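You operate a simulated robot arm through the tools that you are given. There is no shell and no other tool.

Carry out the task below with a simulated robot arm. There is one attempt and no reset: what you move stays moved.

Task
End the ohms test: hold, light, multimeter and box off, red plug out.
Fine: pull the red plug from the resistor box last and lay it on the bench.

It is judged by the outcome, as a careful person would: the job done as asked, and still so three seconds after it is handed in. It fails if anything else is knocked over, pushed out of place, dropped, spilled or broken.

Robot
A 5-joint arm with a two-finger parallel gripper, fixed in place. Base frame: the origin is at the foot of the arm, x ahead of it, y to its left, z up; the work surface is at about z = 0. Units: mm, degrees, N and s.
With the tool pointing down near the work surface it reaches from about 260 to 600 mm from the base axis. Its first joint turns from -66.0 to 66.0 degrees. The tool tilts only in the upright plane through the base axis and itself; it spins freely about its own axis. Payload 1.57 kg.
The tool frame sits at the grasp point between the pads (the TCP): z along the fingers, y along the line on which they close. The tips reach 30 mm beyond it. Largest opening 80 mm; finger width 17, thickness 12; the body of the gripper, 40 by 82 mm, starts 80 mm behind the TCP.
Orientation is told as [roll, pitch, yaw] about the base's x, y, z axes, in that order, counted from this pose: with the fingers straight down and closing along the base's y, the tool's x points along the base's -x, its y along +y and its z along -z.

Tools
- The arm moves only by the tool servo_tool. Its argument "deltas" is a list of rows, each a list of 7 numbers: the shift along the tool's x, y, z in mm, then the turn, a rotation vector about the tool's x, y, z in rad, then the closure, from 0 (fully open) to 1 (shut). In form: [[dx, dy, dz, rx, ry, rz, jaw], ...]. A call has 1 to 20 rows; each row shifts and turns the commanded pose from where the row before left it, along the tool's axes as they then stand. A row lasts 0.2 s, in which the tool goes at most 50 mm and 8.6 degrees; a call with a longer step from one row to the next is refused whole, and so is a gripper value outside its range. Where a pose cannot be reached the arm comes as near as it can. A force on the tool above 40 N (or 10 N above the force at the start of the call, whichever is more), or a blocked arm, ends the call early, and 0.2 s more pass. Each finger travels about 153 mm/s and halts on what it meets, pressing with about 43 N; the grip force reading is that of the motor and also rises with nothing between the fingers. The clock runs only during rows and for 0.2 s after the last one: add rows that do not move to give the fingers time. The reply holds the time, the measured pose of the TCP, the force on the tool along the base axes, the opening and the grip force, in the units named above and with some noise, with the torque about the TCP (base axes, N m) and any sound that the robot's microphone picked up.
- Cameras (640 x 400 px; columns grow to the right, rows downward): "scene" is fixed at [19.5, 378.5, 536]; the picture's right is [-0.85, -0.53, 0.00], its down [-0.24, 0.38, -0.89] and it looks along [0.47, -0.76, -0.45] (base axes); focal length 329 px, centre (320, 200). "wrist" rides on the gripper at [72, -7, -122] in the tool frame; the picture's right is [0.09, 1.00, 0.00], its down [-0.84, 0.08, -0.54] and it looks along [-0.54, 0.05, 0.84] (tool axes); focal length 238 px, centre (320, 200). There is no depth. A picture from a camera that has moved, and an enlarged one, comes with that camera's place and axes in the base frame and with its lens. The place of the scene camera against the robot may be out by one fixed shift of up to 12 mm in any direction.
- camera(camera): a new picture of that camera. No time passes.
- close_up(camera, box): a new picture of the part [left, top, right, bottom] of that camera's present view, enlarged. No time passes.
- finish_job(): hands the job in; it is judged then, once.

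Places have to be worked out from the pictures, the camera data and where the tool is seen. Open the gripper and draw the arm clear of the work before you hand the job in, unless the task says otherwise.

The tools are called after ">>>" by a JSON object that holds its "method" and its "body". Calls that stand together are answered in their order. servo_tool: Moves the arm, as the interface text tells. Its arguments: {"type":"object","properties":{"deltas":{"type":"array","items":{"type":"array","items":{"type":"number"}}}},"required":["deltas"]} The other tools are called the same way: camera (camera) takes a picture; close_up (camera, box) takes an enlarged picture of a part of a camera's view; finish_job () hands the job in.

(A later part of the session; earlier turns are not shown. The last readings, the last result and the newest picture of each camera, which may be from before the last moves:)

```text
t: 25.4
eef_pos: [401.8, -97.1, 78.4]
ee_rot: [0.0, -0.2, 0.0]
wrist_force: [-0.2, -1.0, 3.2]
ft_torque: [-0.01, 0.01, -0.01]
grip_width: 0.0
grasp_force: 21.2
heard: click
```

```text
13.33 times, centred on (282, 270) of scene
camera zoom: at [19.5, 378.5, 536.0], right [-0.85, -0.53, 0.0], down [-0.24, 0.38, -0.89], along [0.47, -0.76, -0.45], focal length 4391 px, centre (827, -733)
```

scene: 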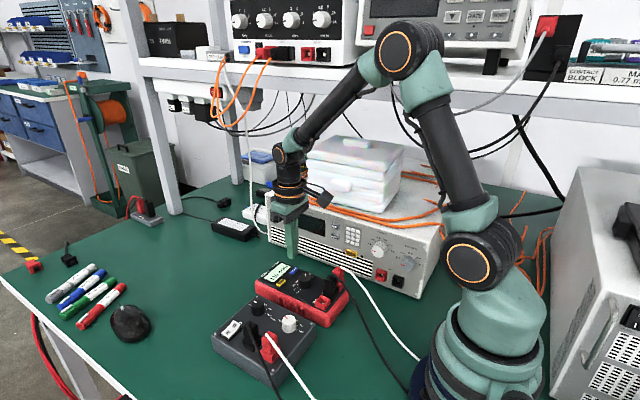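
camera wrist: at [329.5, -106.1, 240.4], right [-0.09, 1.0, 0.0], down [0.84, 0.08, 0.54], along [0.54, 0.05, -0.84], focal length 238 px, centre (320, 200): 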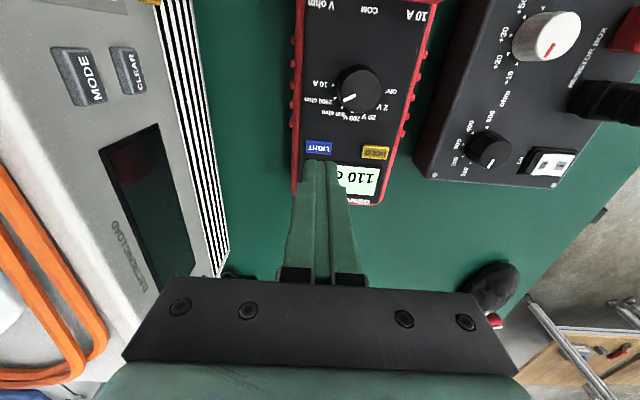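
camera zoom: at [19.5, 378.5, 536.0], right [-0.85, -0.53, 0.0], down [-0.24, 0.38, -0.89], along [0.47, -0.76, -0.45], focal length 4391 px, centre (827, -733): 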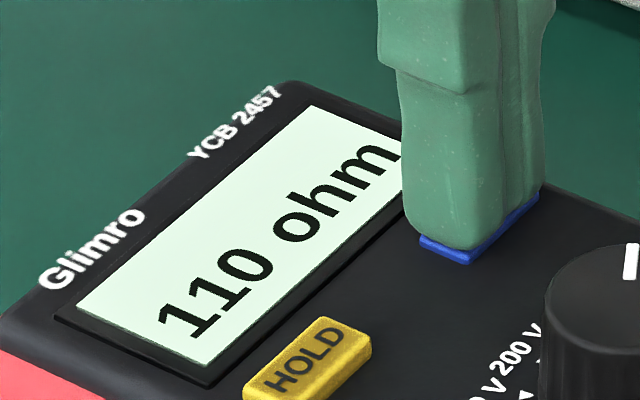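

Another click, still no obvious difference. I zoom far into a blank patch of the display beside the white lettering so that I can judge its shade against a fixed reference.

>>> {"method": "close_up", "body": {"camera": "scene", "box": [264, 264, 280, 274]}}

>>> {"method": "close_up", "body": {"camera": "scene", "box": [220, 255, 300, 305]}}

```text
16.00 times, centred on (272, 269) of scene
camera zoom: at [19.5, 378.5, 536.0], right [-0.85, -0.53, 0.0], down [-0.24, 0.38, -0.89], along [0.47, -0.76, -0.45], focal length 5269 px, centre (1088, -904)
```

zoom: 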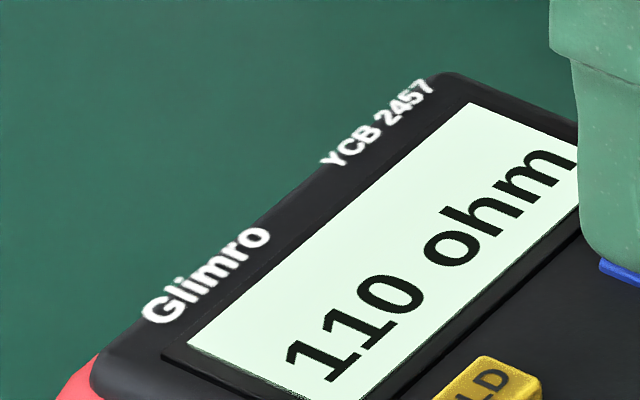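

```text
8.00 times, centred on (260, 280) of scene
camera zoom: at [19.5, 378.5, 536.0], right [-0.85, -0.53, 0.0], down [-0.24, 0.38, -0.89], along [0.47, -0.76, -0.45], focal length 2635 px, centre (800, -440)
```

zoom: 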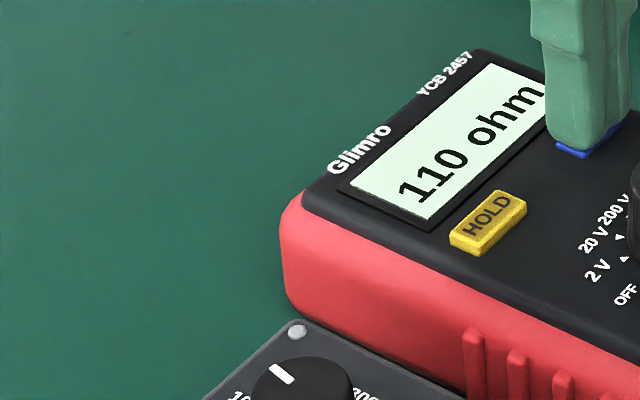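

To compare like with like, I release and return to the exact earlier viewpoint (300,-68,220), where I photographed the display before any button was pressed.

>>> {"method": "servo_tool", "body": {"deltas": [[0, 0, -2, 0, 0, 0, 1], [0, 0, -20, 0, 0, 0, 1], [0, 0, -30, 0, 0, 0, 1], [0, 0, -30, 0, 0, 0, 1], [0, 0, -30, 0, 0, 0, 1], [0, 0, -30, 0, 0, 0, 1], [25, 7.5, 0, 0, 0, 0, 0.5], [25, 7.5, 0, 0, 0, 0, 0], [25, 7.5, 0, 0, 0, 0, 0], [25.5, 7.5, 0, 0, 0, 0, 0], [0, 0, 0, 0, 0, 0, 0]]}}

>>> {"method": "close_up", "body": {"camera": "wrist", "box": [260, 70, 370, 230]}}

>>> {"method": "close_up", "body": {"camera": "wrist", "box": [275, 120, 355, 225]}}

>>> {"method": "close_up", "body": {"camera": "scene", "box": [250, 255, 355, 325]}}

```text
t: 27.8
eef_pos: [299.9, -66.2, 218.9]
ee_rot: [-0.1, 0.1, -0.1]
wrist_force: [-0.6, 0.8, -0.1]
ft_torque: [-0.02, 0.0, -0.01]
grip_width: 80.0
grasp_force: 0.1
```

```text
2.50 times, centred on (315, 150) of wrist
camera zoom: at [228.0, -75.4, 341.5], right [-0.09, 1.0, 0.0], down [0.84, 0.08, 0.54], along [0.54, 0.05, -0.84], focal length 596 px, centre (332, 325)
```

zoom: 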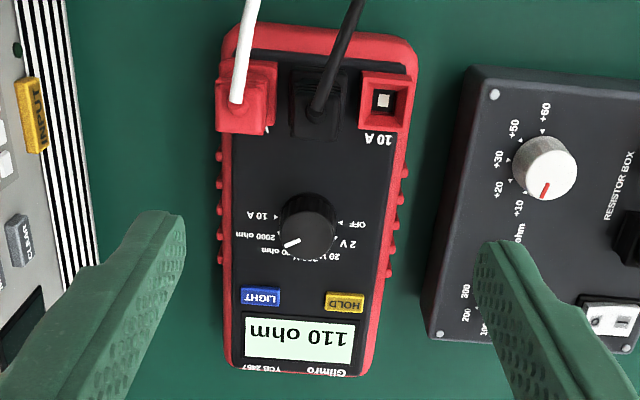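

```text
3.81 times, centred on (315, 172) of wrist
camera zoom: at [228.0, -75.4, 341.5], right [-0.09, 1.0, 0.0], down [0.84, 0.08, 0.54], along [0.54, 0.05, -0.84], focal length 908 px, centre (339, 305)
```

zoom: 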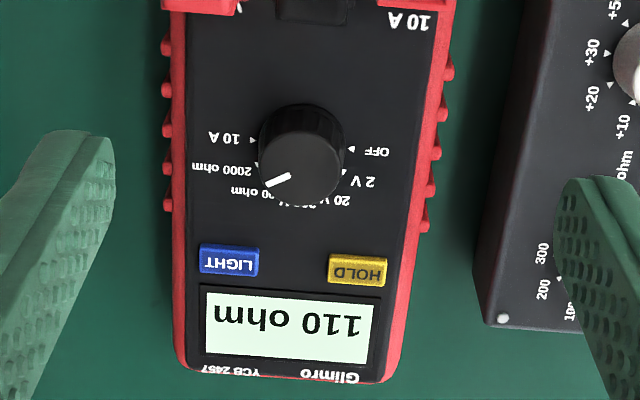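

```text
5.71 times, centred on (302, 290) of scene
camera zoom: at [19.5, 378.5, 536.0], right [-0.85, -0.53, 0.0], down [-0.24, 0.38, -0.89], along [0.47, -0.76, -0.45], focal length 1882 px, centre (420, -314)
```

zoom: 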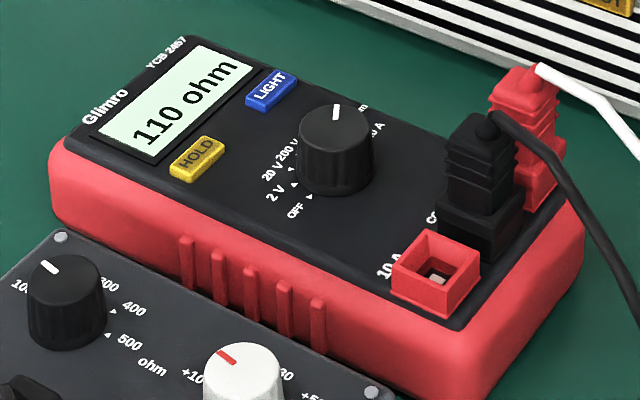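

Compared with the same view before any pressing, the display looks just as bright. My slow presses may not have registered cleanly, so I go back over LIGHT and try a brisk, full-depth press and release.

>>> {"method": "servo_tool", "body": {"deltas": [[-25, -7.5, 0, 0, 0, 0, 0.5], [-25, -7.5, 0, 0, 0, 0, 1], [-25, -7.5, 0, 0, 0, 0, 1], [-25.5, -7.5, 0, 0, 0, 0, 1], [0, 0, 30, 0, 0, 0, 1], [0, 0, 30, 0, 0, 0, 1], [0, 0, 30, 0, 0, 0, 1], [0, 0, 30, 0, 0, 0, 1], [0, 0, 15, 0, 0, 0, 1], [0, 0, 0, 0, 0, 0, 1]]}}

>>> {"method": "close_up", "body": {"camera": "wrist", "box": [240, 100, 400, 220]}}

>>> {"method": "close_up", "body": {"camera": "scene", "box": [262, 255, 302, 285]}}

```text
t: 30.0
eef_pos: [399.6, -99.4, 84.1]
ee_rot: [0.0, 0.0, 0.0]
wrist_force: [0.5, 0.2, 0.2]
ft_torque: [0.04, 0.01, -0.04]
grip_width: 0.1
grasp_force: 21.6
```

```text
3.33 times, centred on (320, 160) of wrist
camera zoom: at [328.3, -106.5, 205.8], right [-0.09, 1.0, 0.0], down [0.84, 0.08, 0.54], along [0.54, 0.05, -0.84], focal length 794 px, centre (320, 333)
```

zoom: 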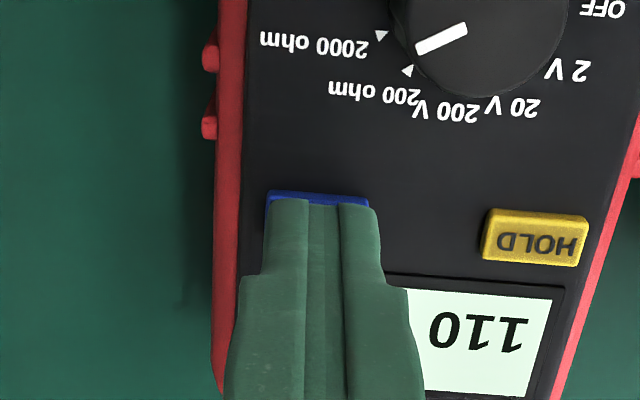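

```text
13.33 times, centred on (282, 270) of scene
camera zoom: at [19.5, 378.5, 536.0], right [-0.85, -0.53, 0.0], down [-0.24, 0.38, -0.89], along [0.47, -0.76, -0.45], focal length 4391 px, centre (827, -733)
```

zoom: 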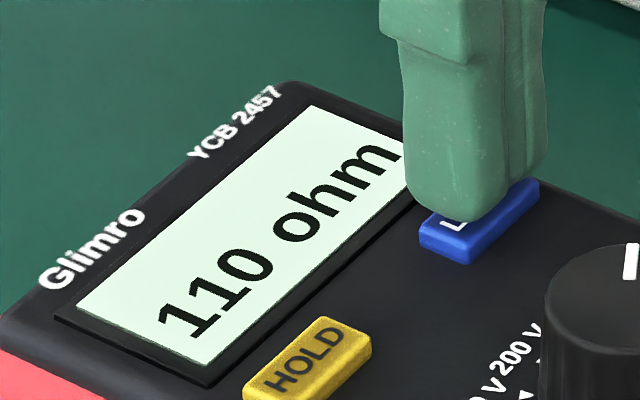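

I do a brisk press: quick stroke to full depth, then lift straight away.

>>> {"method": "servo_tool", "body": {"deltas": [[0, 0, 3, 0, 0, 0, 1], [0, 0, 4, 0, 0, 0, 1], [0, 0, -5, 0, 0, 0, 1], [0, 0, -10, 0, 0, 0, 1], [0, 0, -10, 0, 0, 0, 1], [0, 0, -10, 0, 0, 0, 1]]}}

>>> {"method": "close_up", "body": {"camera": "scene", "box": [262, 255, 302, 285]}}

>>> {"method": "close_up", "body": {"camera": "wrist", "box": [260, 70, 420, 220]}}

>>> {"method": "camera", "body": {"camera": "scene"}}

```text
t: 31.4
eef_pos: [401.6, -98.0, 113.6]
ee_rot: [0.1, 0.0, 0.0]
wrist_force: [-0.7, 0.5, 0.7]
ft_torque: [0.03, 0.02, 0.03]
grip_width: 0.0
grasp_force: 21.2
heard: click, click
```

```text
13.33 times, centred on (282, 270) of scene
camera zoom: at [19.5, 378.5, 536.0], right [-0.85, -0.53, 0.0], down [-0.24, 0.38, -0.89], along [0.47, -0.76, -0.45], focal length 4391 px, centre (827, -733)
```

zoom: 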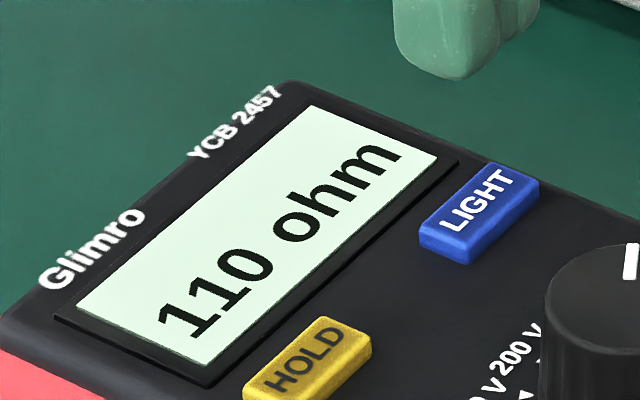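

```text
2.67 times, centred on (340, 145) of wrist
camera zoom: at [328.7, -106.3, 235.5], right [-0.09, 1.0, 0.0], down [0.84, 0.08, 0.54], along [0.54, 0.05, -0.84], focal length 636 px, centre (267, 347)
```

zoom: 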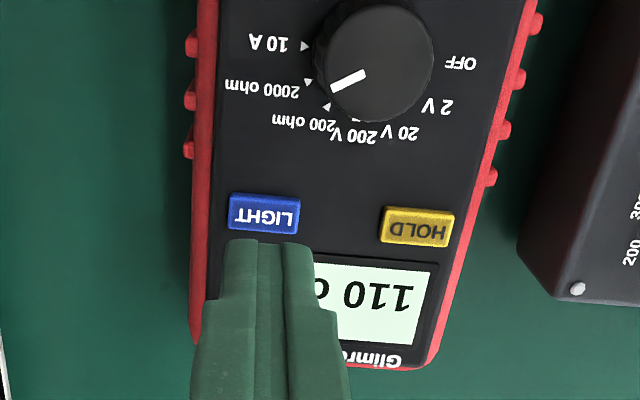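

```text
taken
```

scene: 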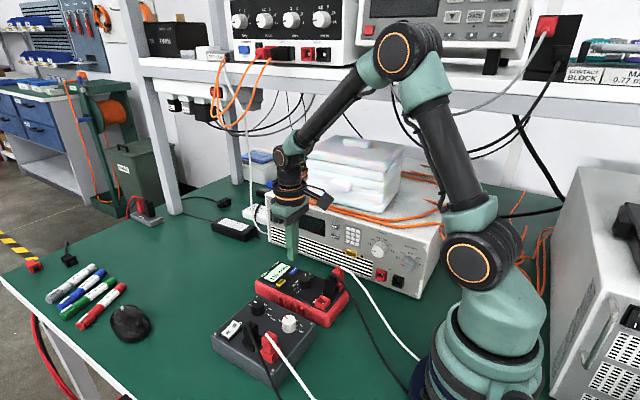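

This time the microphone heard two clicks, and the display still looks the same. I'll take a very tight wrist view of the display now, make exactly one clean click, and repeat the same view from the same spot.

>>> {"method": "close_up", "body": {"camera": "wrist", "box": [346, 166, 376, 196]}}

>>> {"method": "servo_tool", "body": {"deltas": [[0, 0, 10, 0, 0, 0, 1], [0, 0, 10, 0, 0, 0, 1], [0, 0, 10, 0, 0, 0, 1], [0, 0, 3.5, 0, 0, 0, 1], [0, 0, 1, 0, 0, 0, 1], [0, 0, 0, 0, 0, 0, 1]]}}

```text
13.33 times, centred on (361, 181) of wrist
camera zoom: at [328.7, -106.3, 235.5], right [-0.09, 1.0, 0.0], down [0.84, 0.08, 0.54], along [0.54, 0.05, -0.84], focal length 3178 px, centre (-227, 453)
```

zoom: 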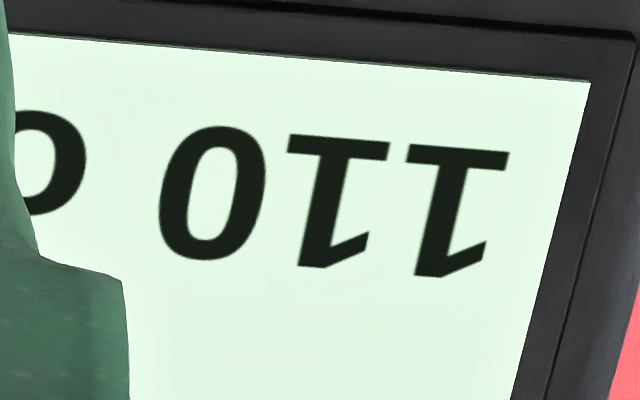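

```text
t: 32.8
eef_pos: [401.6, -97.8, 79.3]
ee_rot: [0.0, 0.0, 0.0]
wrist_force: [0.4, 0.5, 1.6]
ft_torque: [0.02, 0.01, 0.01]
grip_width: 0.0
grasp_force: 21.0
heard: click
```

One click. I return to the same height and take the identical tight view.

>>> {"method": "servo_tool", "body": {"deltas": [[0, 0, -1, 0, 0, 0, 1], [0, 0, -3.5, 0, 0, 0, 1], [0, 0, -10, 0, 0, 0, 1], [0, 0, -10, 0, 0, 0, 1], [0, 0, -10, 0, 0, 0, 1], [0, 0, 0, 0, 0, 0, 1]]}}

>>> {"method": "close_up", "body": {"camera": "wrist", "box": [346, 166, 376, 196]}}

```text
t: 34.2
eef_pos: [401.2, -98.1, 112.5]
ee_rot: [0.0, 0.0, 0.0]
wrist_force: [0.4, -0.2, -0.4]
ft_torque: [0.0, -0.02, 0.02]
grip_width: 0.0
grasp_force: 21.4
```

```text
13.33 times, centred on (361, 181) of wrist
camera zoom: at [328.6, -106.1, 234.5], right [-0.09, 1.0, 0.0], down [0.84, 0.08, 0.54], along [0.54, 0.05, -0.84], focal length 3178 px, centre (-227, 453)
```

zoom: 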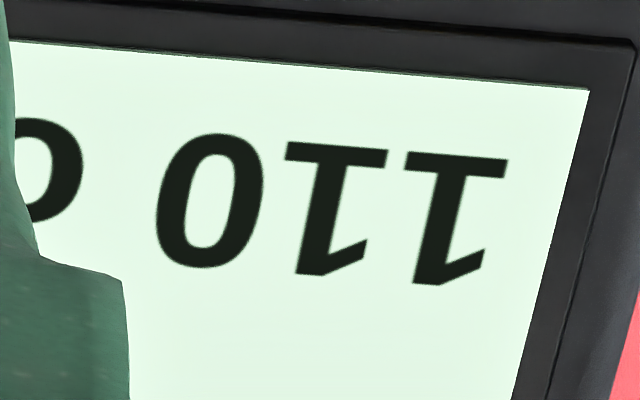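

The second view looks perhaps slightly duller, but it's not conclusive. I repeat one more single click and take the same view to see whether the shade alternates.

>>> {"method": "servo_tool", "body": {"deltas": [[0, 0, 10, 0, 0, 0, 1], [0, 0, 10, 0, 0, 0, 1], [0, 0, 10, 0, 0, 0, 1], [0, 0, 3.5, 0, 0, 0, 1], [0, 0, 1, 0, 0, 0, 1], [0, 0, 0, 0, 0, 0, 1]]}}

>>> {"method": "servo_tool", "body": {"deltas": [[0, 0, -1, 0, 0, 0, 1], [0, 0, -3.5, 0, 0, 0, 1], [0, 0, -10, 0, 0, 0, 1], [0, 0, -10, 0, 0, 0, 1], [0, 0, -10, 0, 0, 0, 1], [0, 0, 0, 0, 0, 0, 1]]}}

>>> {"method": "close_up", "body": {"camera": "wrist", "box": [346, 166, 376, 196]}}

>>> {"method": "close_up", "body": {"camera": "scene", "box": [262, 255, 302, 285]}}

```text
t: 35.6
eef_pos: [401.6, -97.5, 79.7]
ee_rot: [0.0, 0.0, 0.1]
wrist_force: [-1.4, -0.3, 1.4]
ft_torque: [-0.02, 0.04, 0.01]
grip_width: 0.0
grasp_force: 21.3
heard: click
```

```text
t: 37.0
eef_pos: [401.3, -96.5, 113.8]
ee_rot: [-0.1, 0.0, 0.0]
wrist_force: [0.5, 0.3, 0.2]
ft_torque: [0.04, -0.02, 0.02]
grip_width: 0.0
grasp_force: 21.2
```

```text
13.33 times, centred on (361, 181) of wrist
camera zoom: at [328.8, -106.0, 235.5], right [-0.09, 1.0, 0.0], down [0.84, 0.08, 0.54], along [0.54, 0.05, -0.84], focal length 3178 px, centre (-227, 453)
```

zoom: 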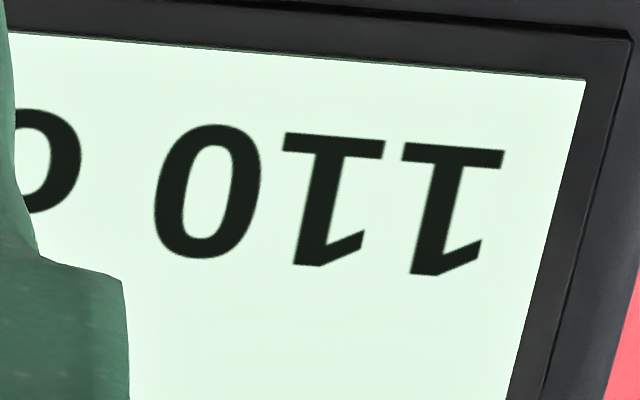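

```text
13.33 times, centred on (282, 270) of scene
camera zoom: at [19.5, 378.5, 536.0], right [-0.85, -0.53, 0.0], down [-0.24, 0.38, -0.89], along [0.47, -0.76, -0.45], focal length 4391 px, centre (827, -733)
```

zoom: 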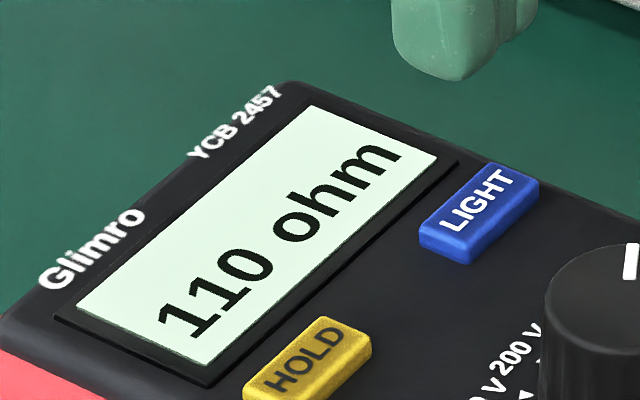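

The three views seem to alternate very slightly (brighter, duller, brighter). I make one more single click and check whether the duller shade returns.

>>> {"method": "servo_tool", "body": {"deltas": [[0, 0, 10, 0, 0, 0, 1], [0, 0, 10, 0, 0, 0, 1], [0, 0, 10, 0, 0, 0, 1], [0, 0, 3.5, 0, 0, 0, 1], [0, 0, 1, 0, 0, 0, 1], [0, 0, 0, 0, 0, 0, 1]]}}

>>> {"method": "servo_tool", "body": {"deltas": [[0, 0, -1, 0, 0, 0, 1], [0, 0, -3.5, 0, 0, 0, 1], [0, 0, -10, 0, 0, 0, 1], [0, 0, -10, 0, 0, 0, 1], [0, 0, -10, 0, 0, 0, 1], [0, 0, 0, 0, 0, 0, 1]]}}

>>> {"method": "close_up", "body": {"camera": "wrist", "box": [346, 166, 376, 196]}}

>>> {"method": "close_up", "body": {"camera": "scene", "box": [262, 255, 302, 285]}}

```text
t: 38.4
eef_pos: [401.1, -99.2, 78.9]
ee_rot: [0.0, 0.0, 0.0]
wrist_force: [-0.9, -0.2, 2.2]
ft_torque: [0.02, 0.07, -0.02]
grip_width: 0.0
grasp_force: 21.3
heard: click
```

```text
t: 39.8
eef_pos: [401.6, -97.4, 113.2]
ee_rot: [0.1, 0.1, 0.0]
wrist_force: [0.1, 0.1, -0.3]
ft_torque: [0.0, 0.02, -0.01]
grip_width: 0.0
grasp_force: 21.7
```

```text
13.33 times, centred on (361, 181) of wrist
camera zoom: at [329.8, -106.2, 234.2], right [-0.09, 1.0, 0.0], down [0.84, 0.08, 0.54], along [0.54, 0.05, -0.84], focal length 3178 px, centre (-227, 453)
```

zoom: 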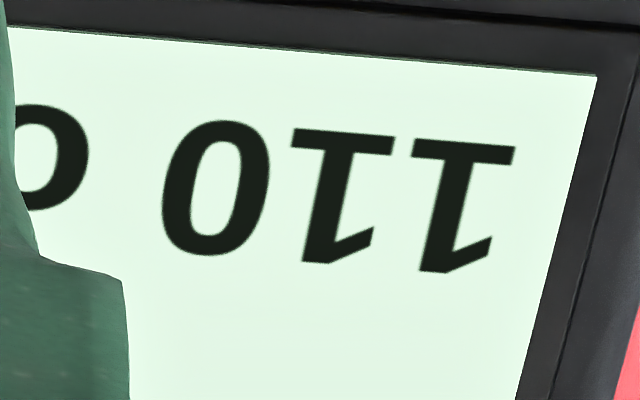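

```text
13.33 times, centred on (282, 270) of scene
camera zoom: at [19.5, 378.5, 536.0], right [-0.85, -0.53, 0.0], down [-0.24, 0.38, -0.89], along [0.47, -0.76, -0.45], focal length 4391 px, centre (827, -733)
```

zoom: 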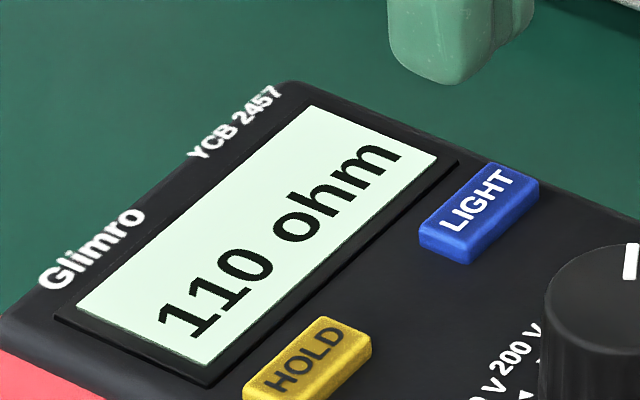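

The shade does not follow the clicks, so the display doesn't show the light state clearly. I've counted 8 clicks (1+1+1+2+1+1+1), an even number, so as a toggle the light would be back on; one more single click makes it odd, i.e. off.

>>> {"method": "servo_tool", "body": {"deltas": [[0, 0, 10, 0, 0, 0, 1], [0, 0, 10, 0, 0, 0, 1], [0, 0, 10, 0, 0, 0, 1], [0, 0, 3, 0, 0, 0, 1], [0, 0, 0, 0, 0, 0, 1]]}}

>>> {"method": "close_up", "body": {"camera": "wrist", "box": [300, 150, 420, 240]}}

>>> {"method": "servo_tool", "body": {"deltas": [[0, 0, 0.5, 0, 0, 0, 1], [0, 0, 0.5, 0, 0, 0, 1], [0, 0, 0.5, 0, 0, 0, 1]]}}

>>> {"method": "close_up", "body": {"camera": "wrist", "box": [300, 150, 420, 240]}}

```text
t: 41.0
eef_pos: [401.8, -98.5, 80.0]
ee_rot: [0.0, 0.0, 0.0]
wrist_force: [0.4, 0.3, 0.3]
ft_torque: [0.01, -0.01, 0.01]
grip_width: 0.1
grasp_force: 21.0
```

```text
4.44 times, centred on (360, 195) of wrist
camera zoom: at [329.5, -106.6, 202.1], right [-0.09, 1.0, 0.0], down [0.84, 0.08, 0.54], along [0.54, 0.05, -0.84], focal length 1059 px, centre (142, 222)
```

zoom: 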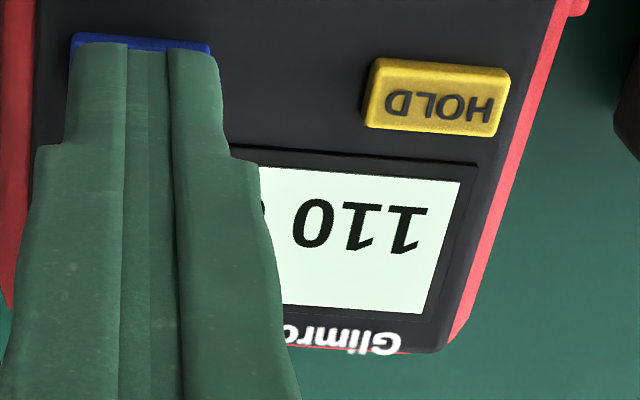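

```text
t: 41.8
eef_pos: [400.6, -98.1, 78.8]
ee_rot: [0.1, -0.1, 0.0]
wrist_force: [0.5, -0.5, 1.5]
ft_torque: [-0.06, 0.0, 0.01]
grip_width: 0.0
grasp_force: 21.3
heard: click
```

```text
4.44 times, centred on (360, 195) of wrist
camera zoom: at [329.3, -106.0, 200.5], right [-0.09, 1.0, 0.0], down [0.84, 0.08, 0.54], along [0.54, 0.05, -0.84], focal length 1059 px, centre (142, 222)
```

zoom: 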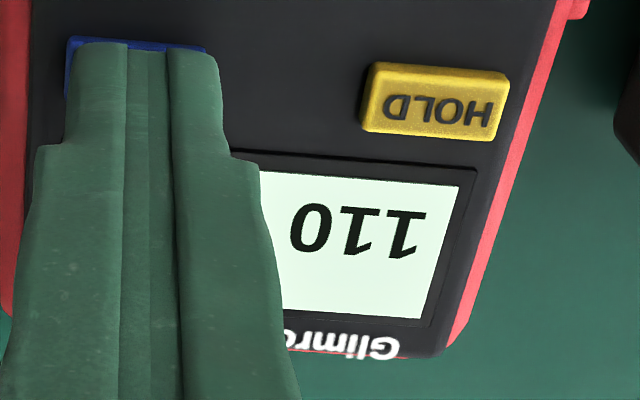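

No visible change before and after this click, so that makes 9, an odd number. I lift off and go over the dial. Rectifying the views puts it at about (354,-76), with positions 30° apart; its pointer is at 2000 ohm, so OFF is 150° counter-clockwise seen from above.

>>> {"method": "servo_tool", "body": {"deltas": [[0, 0, -2, 0, 0, 0, 1], [0, 0, -10, 0, 0, 0, 1], [0, 0, -20, 0, 0, 0, 1], [0, 0, -20, 0, 0, 0, 1], [15.5, 7.5, 0, 0, 0, 0, 0.5], [15.5, 7.5, 0, 0, 0, 0, 0.35], [15.5, 7.5, 0, 0, 0, 0, 0.35], [0, 0, 0, 0, 0, 0, 0.35]]}}

>>> {"method": "camera", "body": {"camera": "wrist"}}

>>> {"method": "close_up", "body": {"camera": "wrist", "box": [240, 90, 400, 210]}}

>>> {"method": "close_up", "body": {"camera": "scene", "box": [250, 255, 355, 325]}}

```text
t: 43.6
eef_pos: [355.2, -75.4, 131.1]
ee_rot: [0.0, 0.0, 0.0]
wrist_force: [-0.7, -1.0, 0.5]
ft_torque: [-0.01, -0.03, 0.04]
grip_width: 52.0
grasp_force: 0.1
```

```text
taken
camera wrist: at [283.3, -83.2, 252.8], right [-0.09, 1.0, 0.0], down [0.84, 0.08, 0.54], along [0.54, 0.05, -0.84], focal length 238 px, centre (320, 200)
```

wrist: 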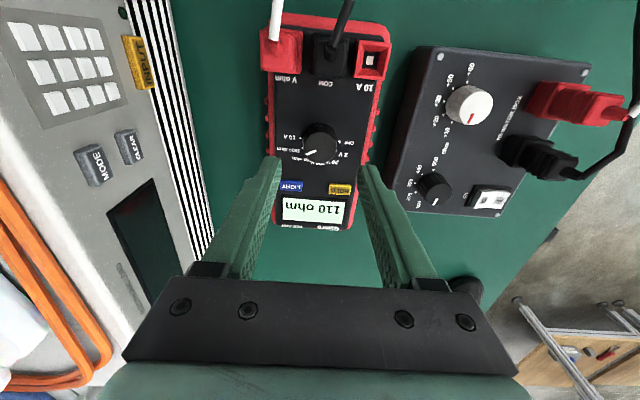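

```text
3.33 times, centred on (320, 150) of wrist
camera zoom: at [283.3, -83.2, 252.8], right [-0.09, 1.0, 0.0], down [0.84, 0.08, 0.54], along [0.54, 0.05, -0.84], focal length 794 px, centre (320, 367)
```

zoom: 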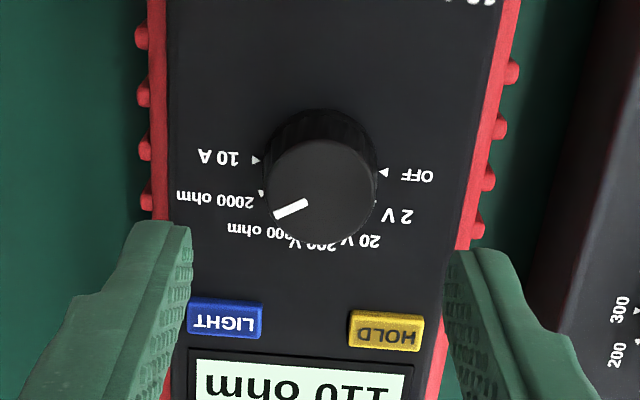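

```text
5.71 times, centred on (302, 290) of scene
camera zoom: at [19.5, 378.5, 536.0], right [-0.85, -0.53, 0.0], down [-0.24, 0.38, -0.89], along [0.47, -0.76, -0.45], focal length 1882 px, centre (420, -314)
```

zoom: 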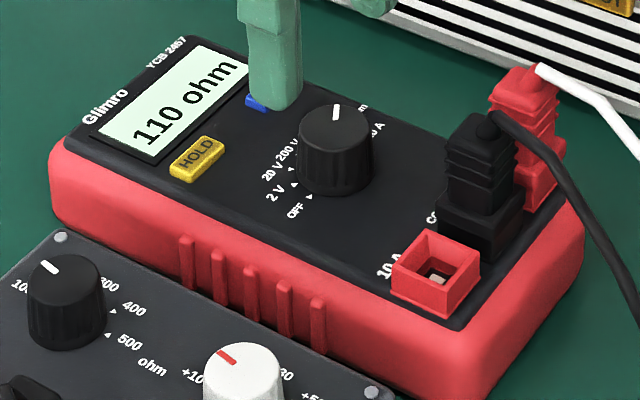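

From the 10 A and OFF arrows, the knob axis is about 1.4 mm toward -x of the tool axis. I correct that and turn the gripper 75° clockwise (seen from above), so that the 150° counter-clockwise turn stays centred in the wrist's range.

>>> {"method": "servo_tool", "body": {"deltas": [[1.3, -0.3, 0, 0, 0, 0.1454, 0.35], [0, 0, 0, 0, 0, 0.1454, 0.35], [0, 0, 0, 0, 0, 0.1454, 0.35], [0, 0, 0, 0, 0, 0.1454, 0.35], [0, 0, 0, 0, 0, 0.1454, 0.35], [0, 0, 0, 0, 0, 0.1454, 0.35], [0, 0, 0, 0, 0, 0.1454, 0.35], [0, 0, 0, 0, 0, 0.1454, 0.35], [0, 0, 0, 0, 0, 0.1458, 0.35], [0, 0, 0, 0, 0, 0, 0.35]]}}

>>> {"method": "camera", "body": {"camera": "wrist"}}

>>> {"method": "close_up", "body": {"camera": "wrist", "box": [240, 90, 400, 210]}}

>>> {"method": "camera", "body": {"camera": "scene"}}

```text
t: 45.8
eef_pos: [354.1, -75.8, 131.0]
ee_rot: [0.1, 0.0, -75.1]
wrist_force: [0.0, -0.1, 0.5]
ft_torque: [0.01, 0.02, -0.03]
grip_width: 51.6
grasp_force: 0.0
```

```text
taken
camera wrist: at [328.1, -9.9, 252.3], right [0.94, 0.34, 0.0], down [0.29, -0.79, 0.54], along [0.19, -0.51, -0.84], focal length 238 px, centre (320, 200)
```

wrist: 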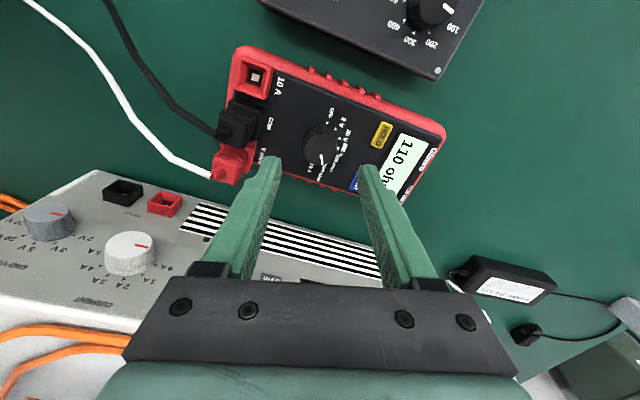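

```text
3.33 times, centred on (320, 150) of wrist
camera zoom: at [328.1, -9.9, 252.3], right [0.94, 0.34, 0.0], down [0.29, -0.79, 0.54], along [0.19, -0.51, -0.84], focal length 794 px, centre (320, 367)
```

zoom: 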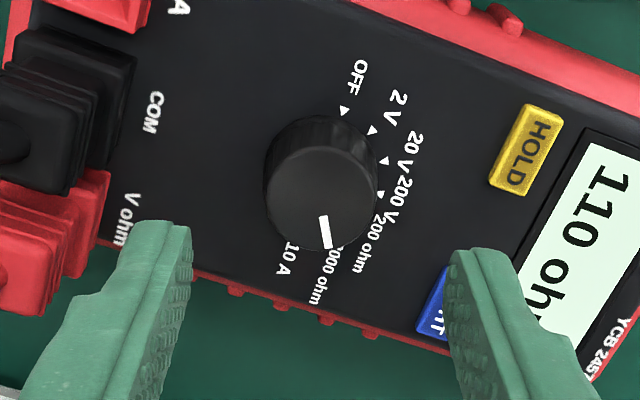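

```text
taken
```

scene: 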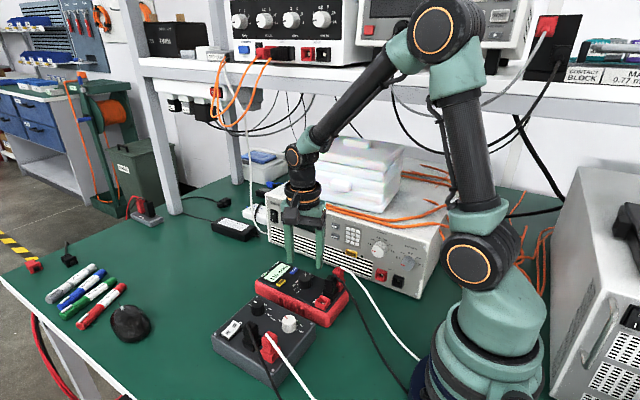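

The same centre measured from the turned view agrees within about 0.5 mm, so the tool axis is on the knob axis. I descend with the jaws at about 52 mm to just above the dial and check clearance to the plugs.

>>> {"method": "servo_tool", "body": {"deltas": [[0, 0, 10, 0, 0, 0, 0.4], [0, 0, 10, 0, 0, 0, 0.42], [0, 0, 10, 0, 0, 0, 0.42], [0, 0, 5, 0, 0, 0, 0.42], [0, 0, 0, 0, 0, 0, 0.42]]}}

>>> {"method": "close_up", "body": {"camera": "wrist", "box": [230, 60, 410, 200]}}

>>> {"method": "close_up", "body": {"camera": "scene", "box": [250, 240, 370, 330]}}

```text
t: 47.0
eef_pos: [352.8, -77.6, 96.0]
ee_rot: [0.0, 0.0, -75.0]
wrist_force: [-0.1, 0.1, 0.0]
ft_torque: [0.0, -0.01, 0.01]
grip_width: 46.5
grasp_force: 0.1
```

```text
2.86 times, centred on (320, 130) of wrist
camera zoom: at [327.8, -10.3, 217.0], right [0.94, 0.35, 0.0], down [0.29, -0.79, 0.54], along [0.19, -0.51, -0.84], focal length 681 px, centre (320, 400)
```

zoom: 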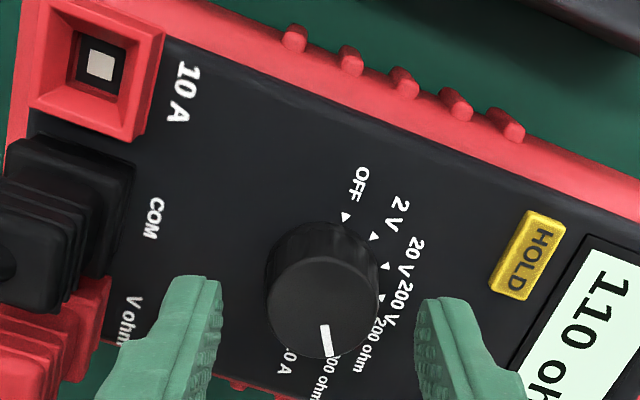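

```text
4.44 times, centred on (310, 285) of scene
camera zoom: at [19.5, 378.5, 536.0], right [-0.85, -0.53, 0.0], down [-0.24, 0.38, -0.89], along [0.47, -0.76, -0.45], focal length 1464 px, centre (364, -178)
```

zoom: 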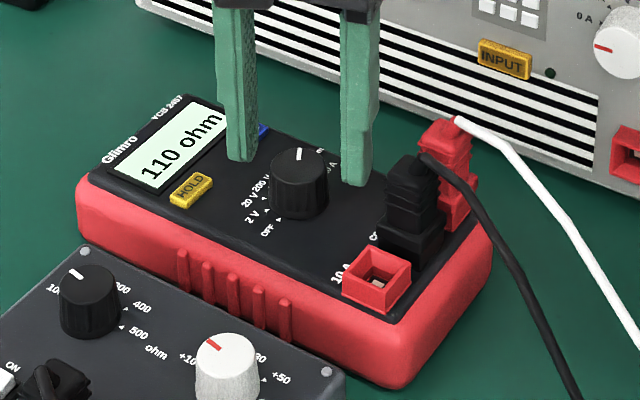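

The fingers straddle the knob (about 28 mm wide) evenly and clear the plugs. I descend another 16 mm so the tips flank the knob just above the face, then narrow the jaws to about 34 mm.

>>> {"method": "servo_tool", "body": {"deltas": [[0, 0, 5, 0, 0, 0, 0.42], [0, 0, 5, 0, 0, 0, 0.42], [0, 0, 4, 0, 0, 0, 0.42], [0, 0, 2, 0, 0, 0, 0.42], [0, 0, 0, 0, 0, 0, 0.57], [0, 0, 0, 0, 0, 0, 0.57]]}}

>>> {"method": "close_up", "body": {"camera": "wrist", "box": [230, 60, 410, 200]}}

>>> {"method": "close_up", "body": {"camera": "scene", "box": [265, 250, 355, 315]}}

```text
t: 48.4
eef_pos: [352.2, -75.5, 79.2]
ee_rot: [0.0, 0.0, -74.9]
wrist_force: [0.1, -0.3, 0.1]
ft_torque: [0.04, 0.03, 0.01]
grip_width: 34.1
grasp_force: 0.1
```

```text
2.86 times, centred on (320, 130) of wrist
camera zoom: at [327.9, -10.1, 201.0], right [0.94, 0.35, 0.0], down [0.29, -0.79, 0.54], along [0.19, -0.51, -0.84], focal length 681 px, centre (320, 400)
```

zoom: 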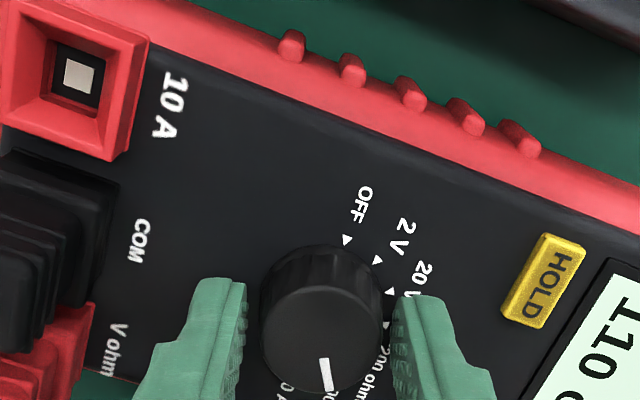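

```text
6.15 times, centred on (310, 282) of scene
camera zoom: at [19.5, 378.5, 536.0], right [-0.85, -0.53, 0.0], down [-0.24, 0.38, -0.89], along [0.47, -0.76, -0.45], focal length 2027 px, centre (382, -308)
```

zoom: 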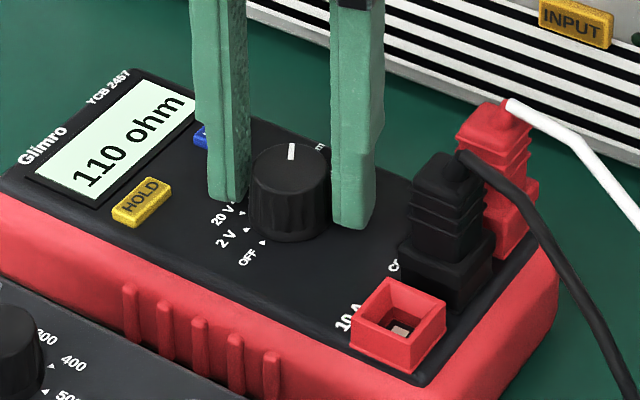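

The gaps are about 3.5 mm on the left and 2.2 mm on the right, so I nudge 0.5 mm along the closing axis and close slowly onto the knob.

>>> {"method": "servo_tool", "body": {"deltas": [[0, 0.5, 0, 0, 0, 0, 0.6], [0, 0, 0, 0, 0, 0, 0.62], [0, 0, 0, 0, 0, 0, 0.64], [0, 0, 0, 0, 0, 0, 0.66], [0, 0, 0, 0, 0, 0, 0.68], [0, 0, 0, 0, 0, 0, 0.7], [0, 0, 0, 0, 0, 0, 0.7]]}}

>>> {"method": "close_up", "body": {"camera": "wrist", "box": [230, 60, 410, 200]}}

>>> {"method": "close_up", "body": {"camera": "scene", "box": [265, 250, 355, 315]}}

```text
t: 50.0
eef_pos: [352.1, -75.5, 78.8]
ee_rot: [-0.2, 0.2, -75.0]
wrist_force: [-6.9, -1.5, 4.1]
ft_torque: [-0.05, 0.24, -0.01]
grip_width: 27.5
grasp_force: 38.3
```

```text
2.86 times, centred on (320, 130) of wrist
camera zoom: at [328.2, -9.8, 201.3], right [0.94, 0.35, 0.0], down [0.29, -0.79, 0.54], along [0.19, -0.51, -0.84], focal length 681 px, centre (320, 400)
```

zoom: 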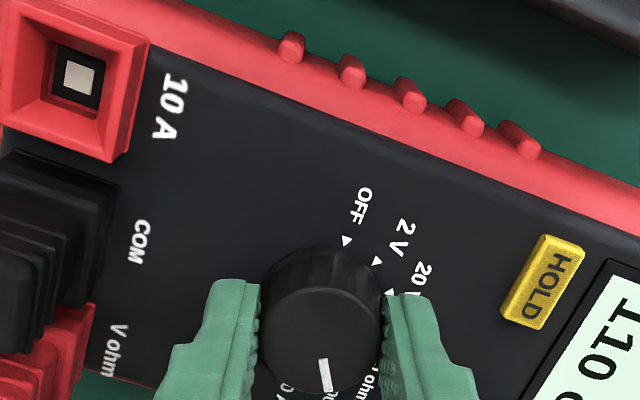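

```text
6.15 times, centred on (310, 282) of scene
camera zoom: at [19.5, 378.5, 536.0], right [-0.85, -0.53, 0.0], down [-0.24, 0.38, -0.89], along [0.47, -0.76, -0.45], focal length 2027 px, centre (382, -308)
```

zoom: 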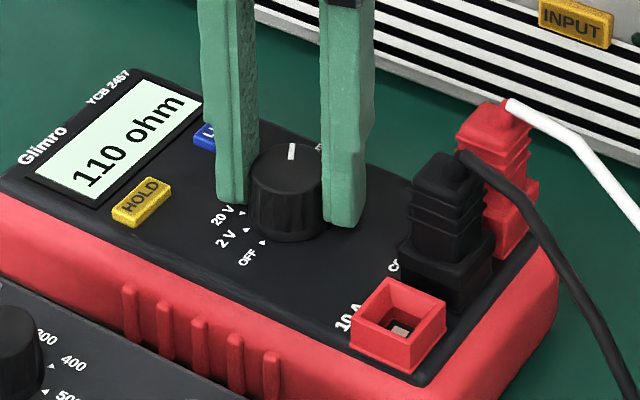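

The knob is gripped (27.5 mm), and a 7 N side force shows I'm about half a millimetre too far along +x. I ease back 0.6 mm to relieve it before turning.

>>> {"method": "servo_tool", "body": {"deltas": [[0, -0.3, 0, 0, 0, 0, 0.7], [0, -0.3, 0, 0, 0, 0, 0.7], [0, 0, 0, 0, 0, 0, 0.7]]}}

```text
t: 50.8
eef_pos: [353.1, -75.7, 79.5]
ee_rot: [0.0, -0.1, -75.0]
wrist_force: [-1.0, 0.1, -1.0]
ft_torque: [0.01, 0.04, -0.03]
grip_width: 27.9
grasp_force: 38.7
```

The side force is gone. Now I turn 30° counter-clockwise (negative about the tool axis) and check that the dial follows and the meter stays put.

>>> {"method": "servo_tool", "body": {"deltas": [[0, 0, 0, 0, 0, -0.1047, 0.7], [0, 0, 0, 0, 0, -0.1047, 0.7], [0, 0, 0, 0, 0, -0.1047, 0.7], [0, 0, 0, 0, 0, -0.1047, 0.7], [0, 0, 0, 0, 0, -0.1047, 0.7], [0, 0, 0, 0, 0, 0, 0.7]]}}

>>> {"method": "close_up", "body": {"camera": "wrist", "box": [230, 60, 410, 200]}}

>>> {"method": "close_up", "body": {"camera": "scene", "box": [265, 250, 355, 315]}}

```text
t: 52.2
eef_pos: [353.3, -74.9, 79.4]
ee_rot: [-0.1, 0.0, -44.9]
wrist_force: [-2.0, -4.8, 0.5]
ft_torque: [-0.08, 0.12, 0.03]
grip_width: 27.8
grasp_force: 38.0
```

```text
2.86 times, centred on (320, 130) of wrist
camera zoom: at [297.8, -31.3, 201.3], right [0.64, 0.77, 0.0], down [0.65, -0.54, 0.54], along [0.42, -0.35, -0.84], focal length 681 px, centre (320, 400)
```

zoom: 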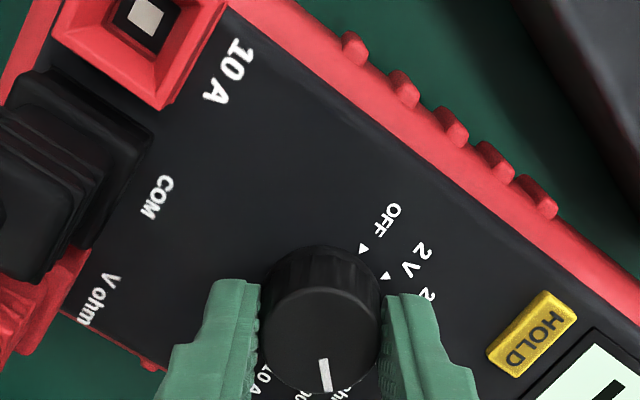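

```text
6.15 times, centred on (310, 282) of scene
camera zoom: at [19.5, 378.4, 536.0], right [-0.85, -0.53, 0.0], down [-0.24, 0.38, -0.89], along [0.47, -0.76, -0.45], focal length 2027 px, centre (382, -308)
```

zoom: 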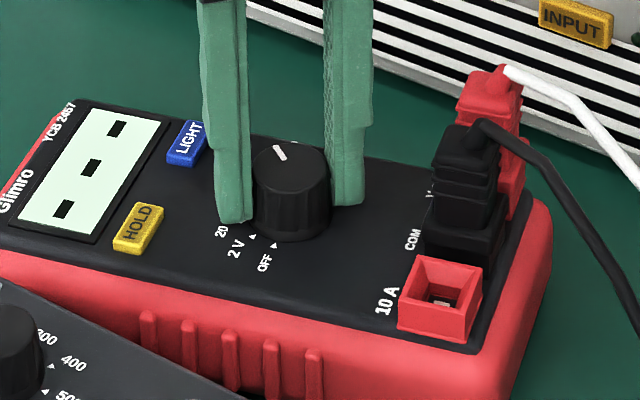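

The meter body turned with the knob (about 20°), because its own friction was too little to hold it, and the dial only partly turned (display "---"). I look at the whole scene before undoing this.

>>> {"method": "camera", "body": {"camera": "scene"}}

>>> {"method": "camera", "body": {"camera": "wrist"}}

>>> {"method": "close_up", "body": {"camera": "scene", "box": [230, 240, 370, 345]}}

```text
taken
```

scene: 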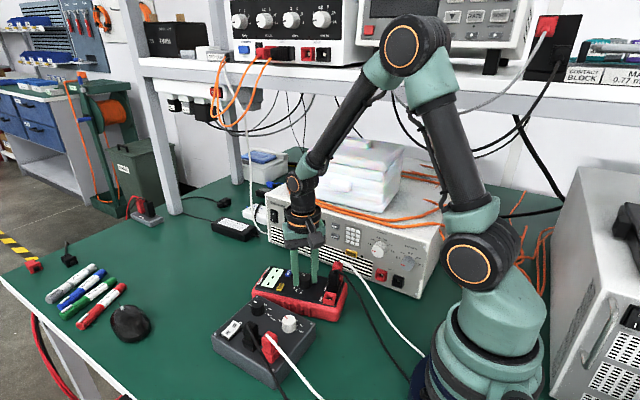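

```text
taken
camera wrist: at [297.8, -31.3, 201.3], right [0.64, 0.77, 0.0], down [0.65, -0.54, 0.54], along [0.42, -0.35, -0.84], focal length 238 px, centre (320, 200)
```

wrist: 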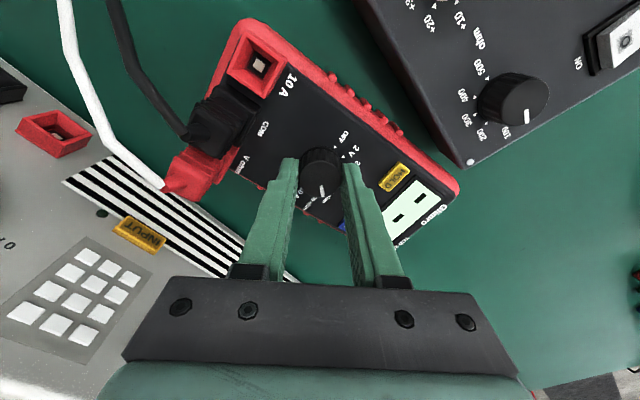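

```text
3.81 times, centred on (300, 292) of scene
camera zoom: at [19.5, 378.4, 536.0], right [-0.85, -0.53, 0.0], down [-0.24, 0.38, -0.89], along [0.47, -0.76, -0.45], focal length 1255 px, centre (396, -152)
```

zoom: 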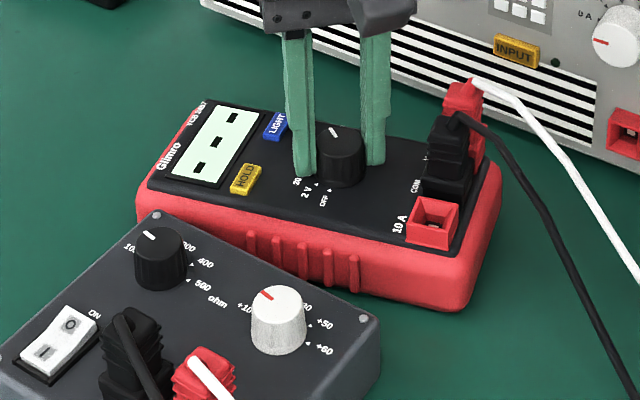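

The body turned about 20° while the dial only wound up against its detent. I rotate back clockwise 30° with the knob still held, so the meter swings back about the same axis, then check.

>>> {"method": "servo_tool", "body": {"deltas": [[0, 0, 0, 0, 0, 0.1047, 0.7], [0, 0, 0, 0, 0, 0.1047, 0.7], [0, 0, 0, 0, 0, 0.1047, 0.7], [0, 0, 0, 0, 0, 0.1047, 0.7], [0, 0, 0, 0, 0, 0.1047, 0.7], [0, 0, 0, 0, 0, 0, 0.7]]}}

>>> {"method": "camera", "body": {"camera": "wrist"}}

>>> {"method": "close_up", "body": {"camera": "wrist", "box": [230, 60, 410, 200]}}

>>> {"method": "close_up", "body": {"camera": "scene", "box": [230, 240, 370, 345]}}

```text
t: 53.6
eef_pos: [353.5, -75.6, 79.3]
ee_rot: [-0.1, 0.0, -75.2]
wrist_force: [-8.0, -14.9, 22.0]
ft_torque: [-0.37, 0.31, 0.02]
grip_width: 27.6
grasp_force: 38.5
```

```text
taken
camera wrist: at [328.2, -9.7, 201.2], right [0.94, 0.34, 0.0], down [0.29, -0.79, 0.54], along [0.19, -0.51, -0.84], focal length 238 px, centre (320, 200)
```

wrist: 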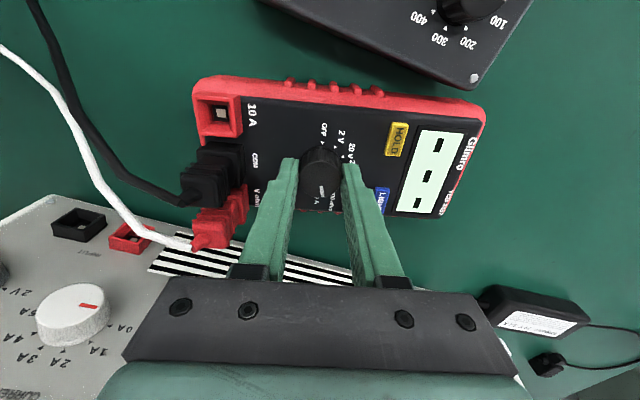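

```text
2.86 times, centred on (320, 130) of wrist
camera zoom: at [328.2, -9.7, 201.2], right [0.94, 0.34, 0.0], down [0.29, -0.79, 0.54], along [0.19, -0.51, -0.84], focal length 681 px, centre (320, 400)
```

zoom: 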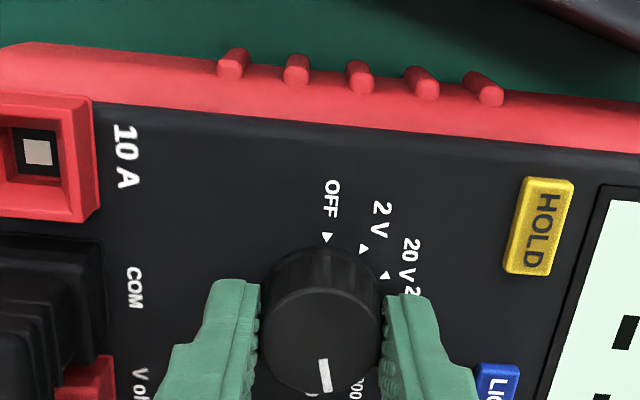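

```text
3.81 times, centred on (300, 292) of scene
camera zoom: at [19.5, 378.5, 536.0], right [-0.85, -0.53, 0.0], down [-0.24, 0.38, -0.89], along [0.47, -0.76, -0.45], focal length 1255 px, centre (396, -152)
```

zoom: 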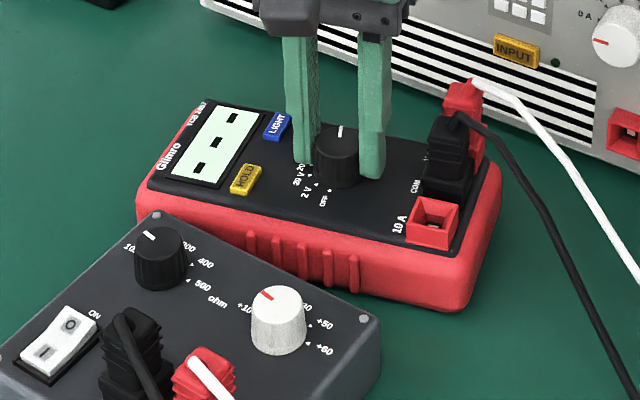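

This time the dial turned back but the body stayed, and there is now 22 N of vertical load. I open the jaws gently to relieve the stress and look again.

>>> {"method": "servo_tool", "body": {"deltas": [[0, 0, 0, 0, 0, 0, 0.66], [0, 0, 0, 0, 0, 0, 0.64], [0, 0, 0, 0, 0, 0, 0.62], [0, 0, 0, 0, 0, 0, 0.6], [0, 0, 0, 0, 0, 0, 0.55], [0, 0, 0, 0, 0, 0, 0.45], [0, 0, 0, 0, 0, 0, 0.45]]}}

>>> {"method": "close_up", "body": {"camera": "wrist", "box": [230, 60, 410, 200]}}

>>> {"method": "close_up", "body": {"camera": "scene", "box": [230, 240, 370, 345]}}

```text
t: 55.2
eef_pos: [353.6, -75.4, 78.9]
ee_rot: [0.0, 0.0, -75.1]
wrist_force: [1.0, 0.5, 0.3]
ft_torque: [0.01, 0.04, -0.03]
grip_width: 44.0
grasp_force: 0.0
```

```text
2.86 times, centred on (320, 130) of wrist
camera zoom: at [327.9, -9.3, 200.8], right [0.94, 0.35, 0.0], down [0.29, -0.79, 0.54], along [0.19, -0.51, -0.84], focal length 681 px, centre (320, 400)
```

zoom: 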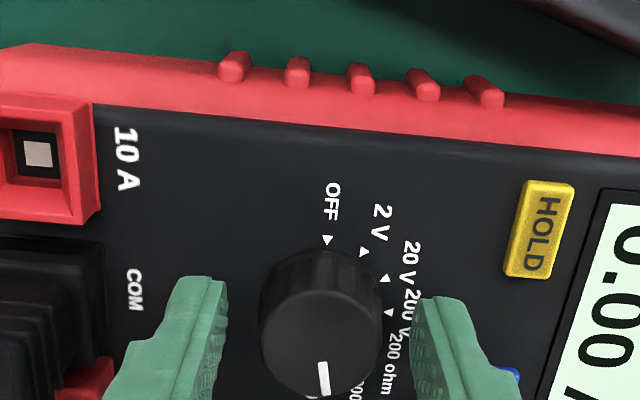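

```text
3.81 times, centred on (300, 292) of scene
camera zoom: at [19.5, 378.5, 536.0], right [-0.85, -0.53, 0.0], down [-0.24, 0.38, -0.89], along [0.47, -0.76, -0.45], focal length 1255 px, centre (396, -152)
```

zoom: 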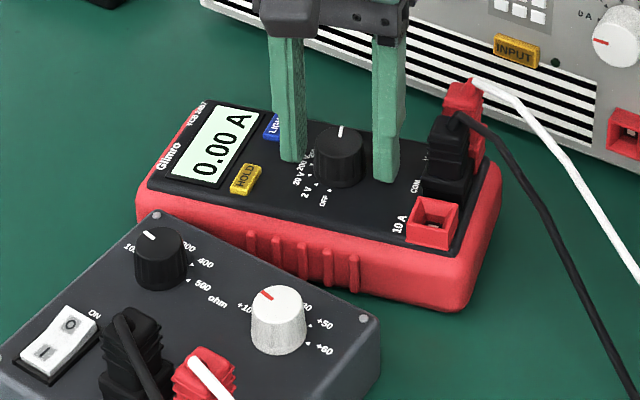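

The dial settled at 10 A and the body is about 14° counter-clockwise of where it stood, with its axis still in place. 10 A is the end of the dial's range, so I regrip the knob and turn clockwise against that stop to swing the body back.

>>> {"method": "servo_tool", "body": {"deltas": [[-0.4, 0, 0, 0, 0, 0, 0.57], [0, 0, 0, 0, 0, 0, 0.62], [0, 0, 0, 0, 0, 0, 0.64], [0, 0, 0, 0, 0, 0, 0.66], [0, 0, 0, 0, 0, 0, 0.68], [0, 0, 0, 0, 0, 0, 0.7], [0, 0, 0, 0, 0, 0, 0.7]]}}

```text
t: 56.8
eef_pos: [353.9, -76.5, 79.3]
ee_rot: [-0.1, -0.1, -75.1]
wrist_force: [-0.7, -1.5, 0.0]
ft_torque: [-0.05, 0.04, -0.01]
grip_width: 27.8
grasp_force: 38.2
```

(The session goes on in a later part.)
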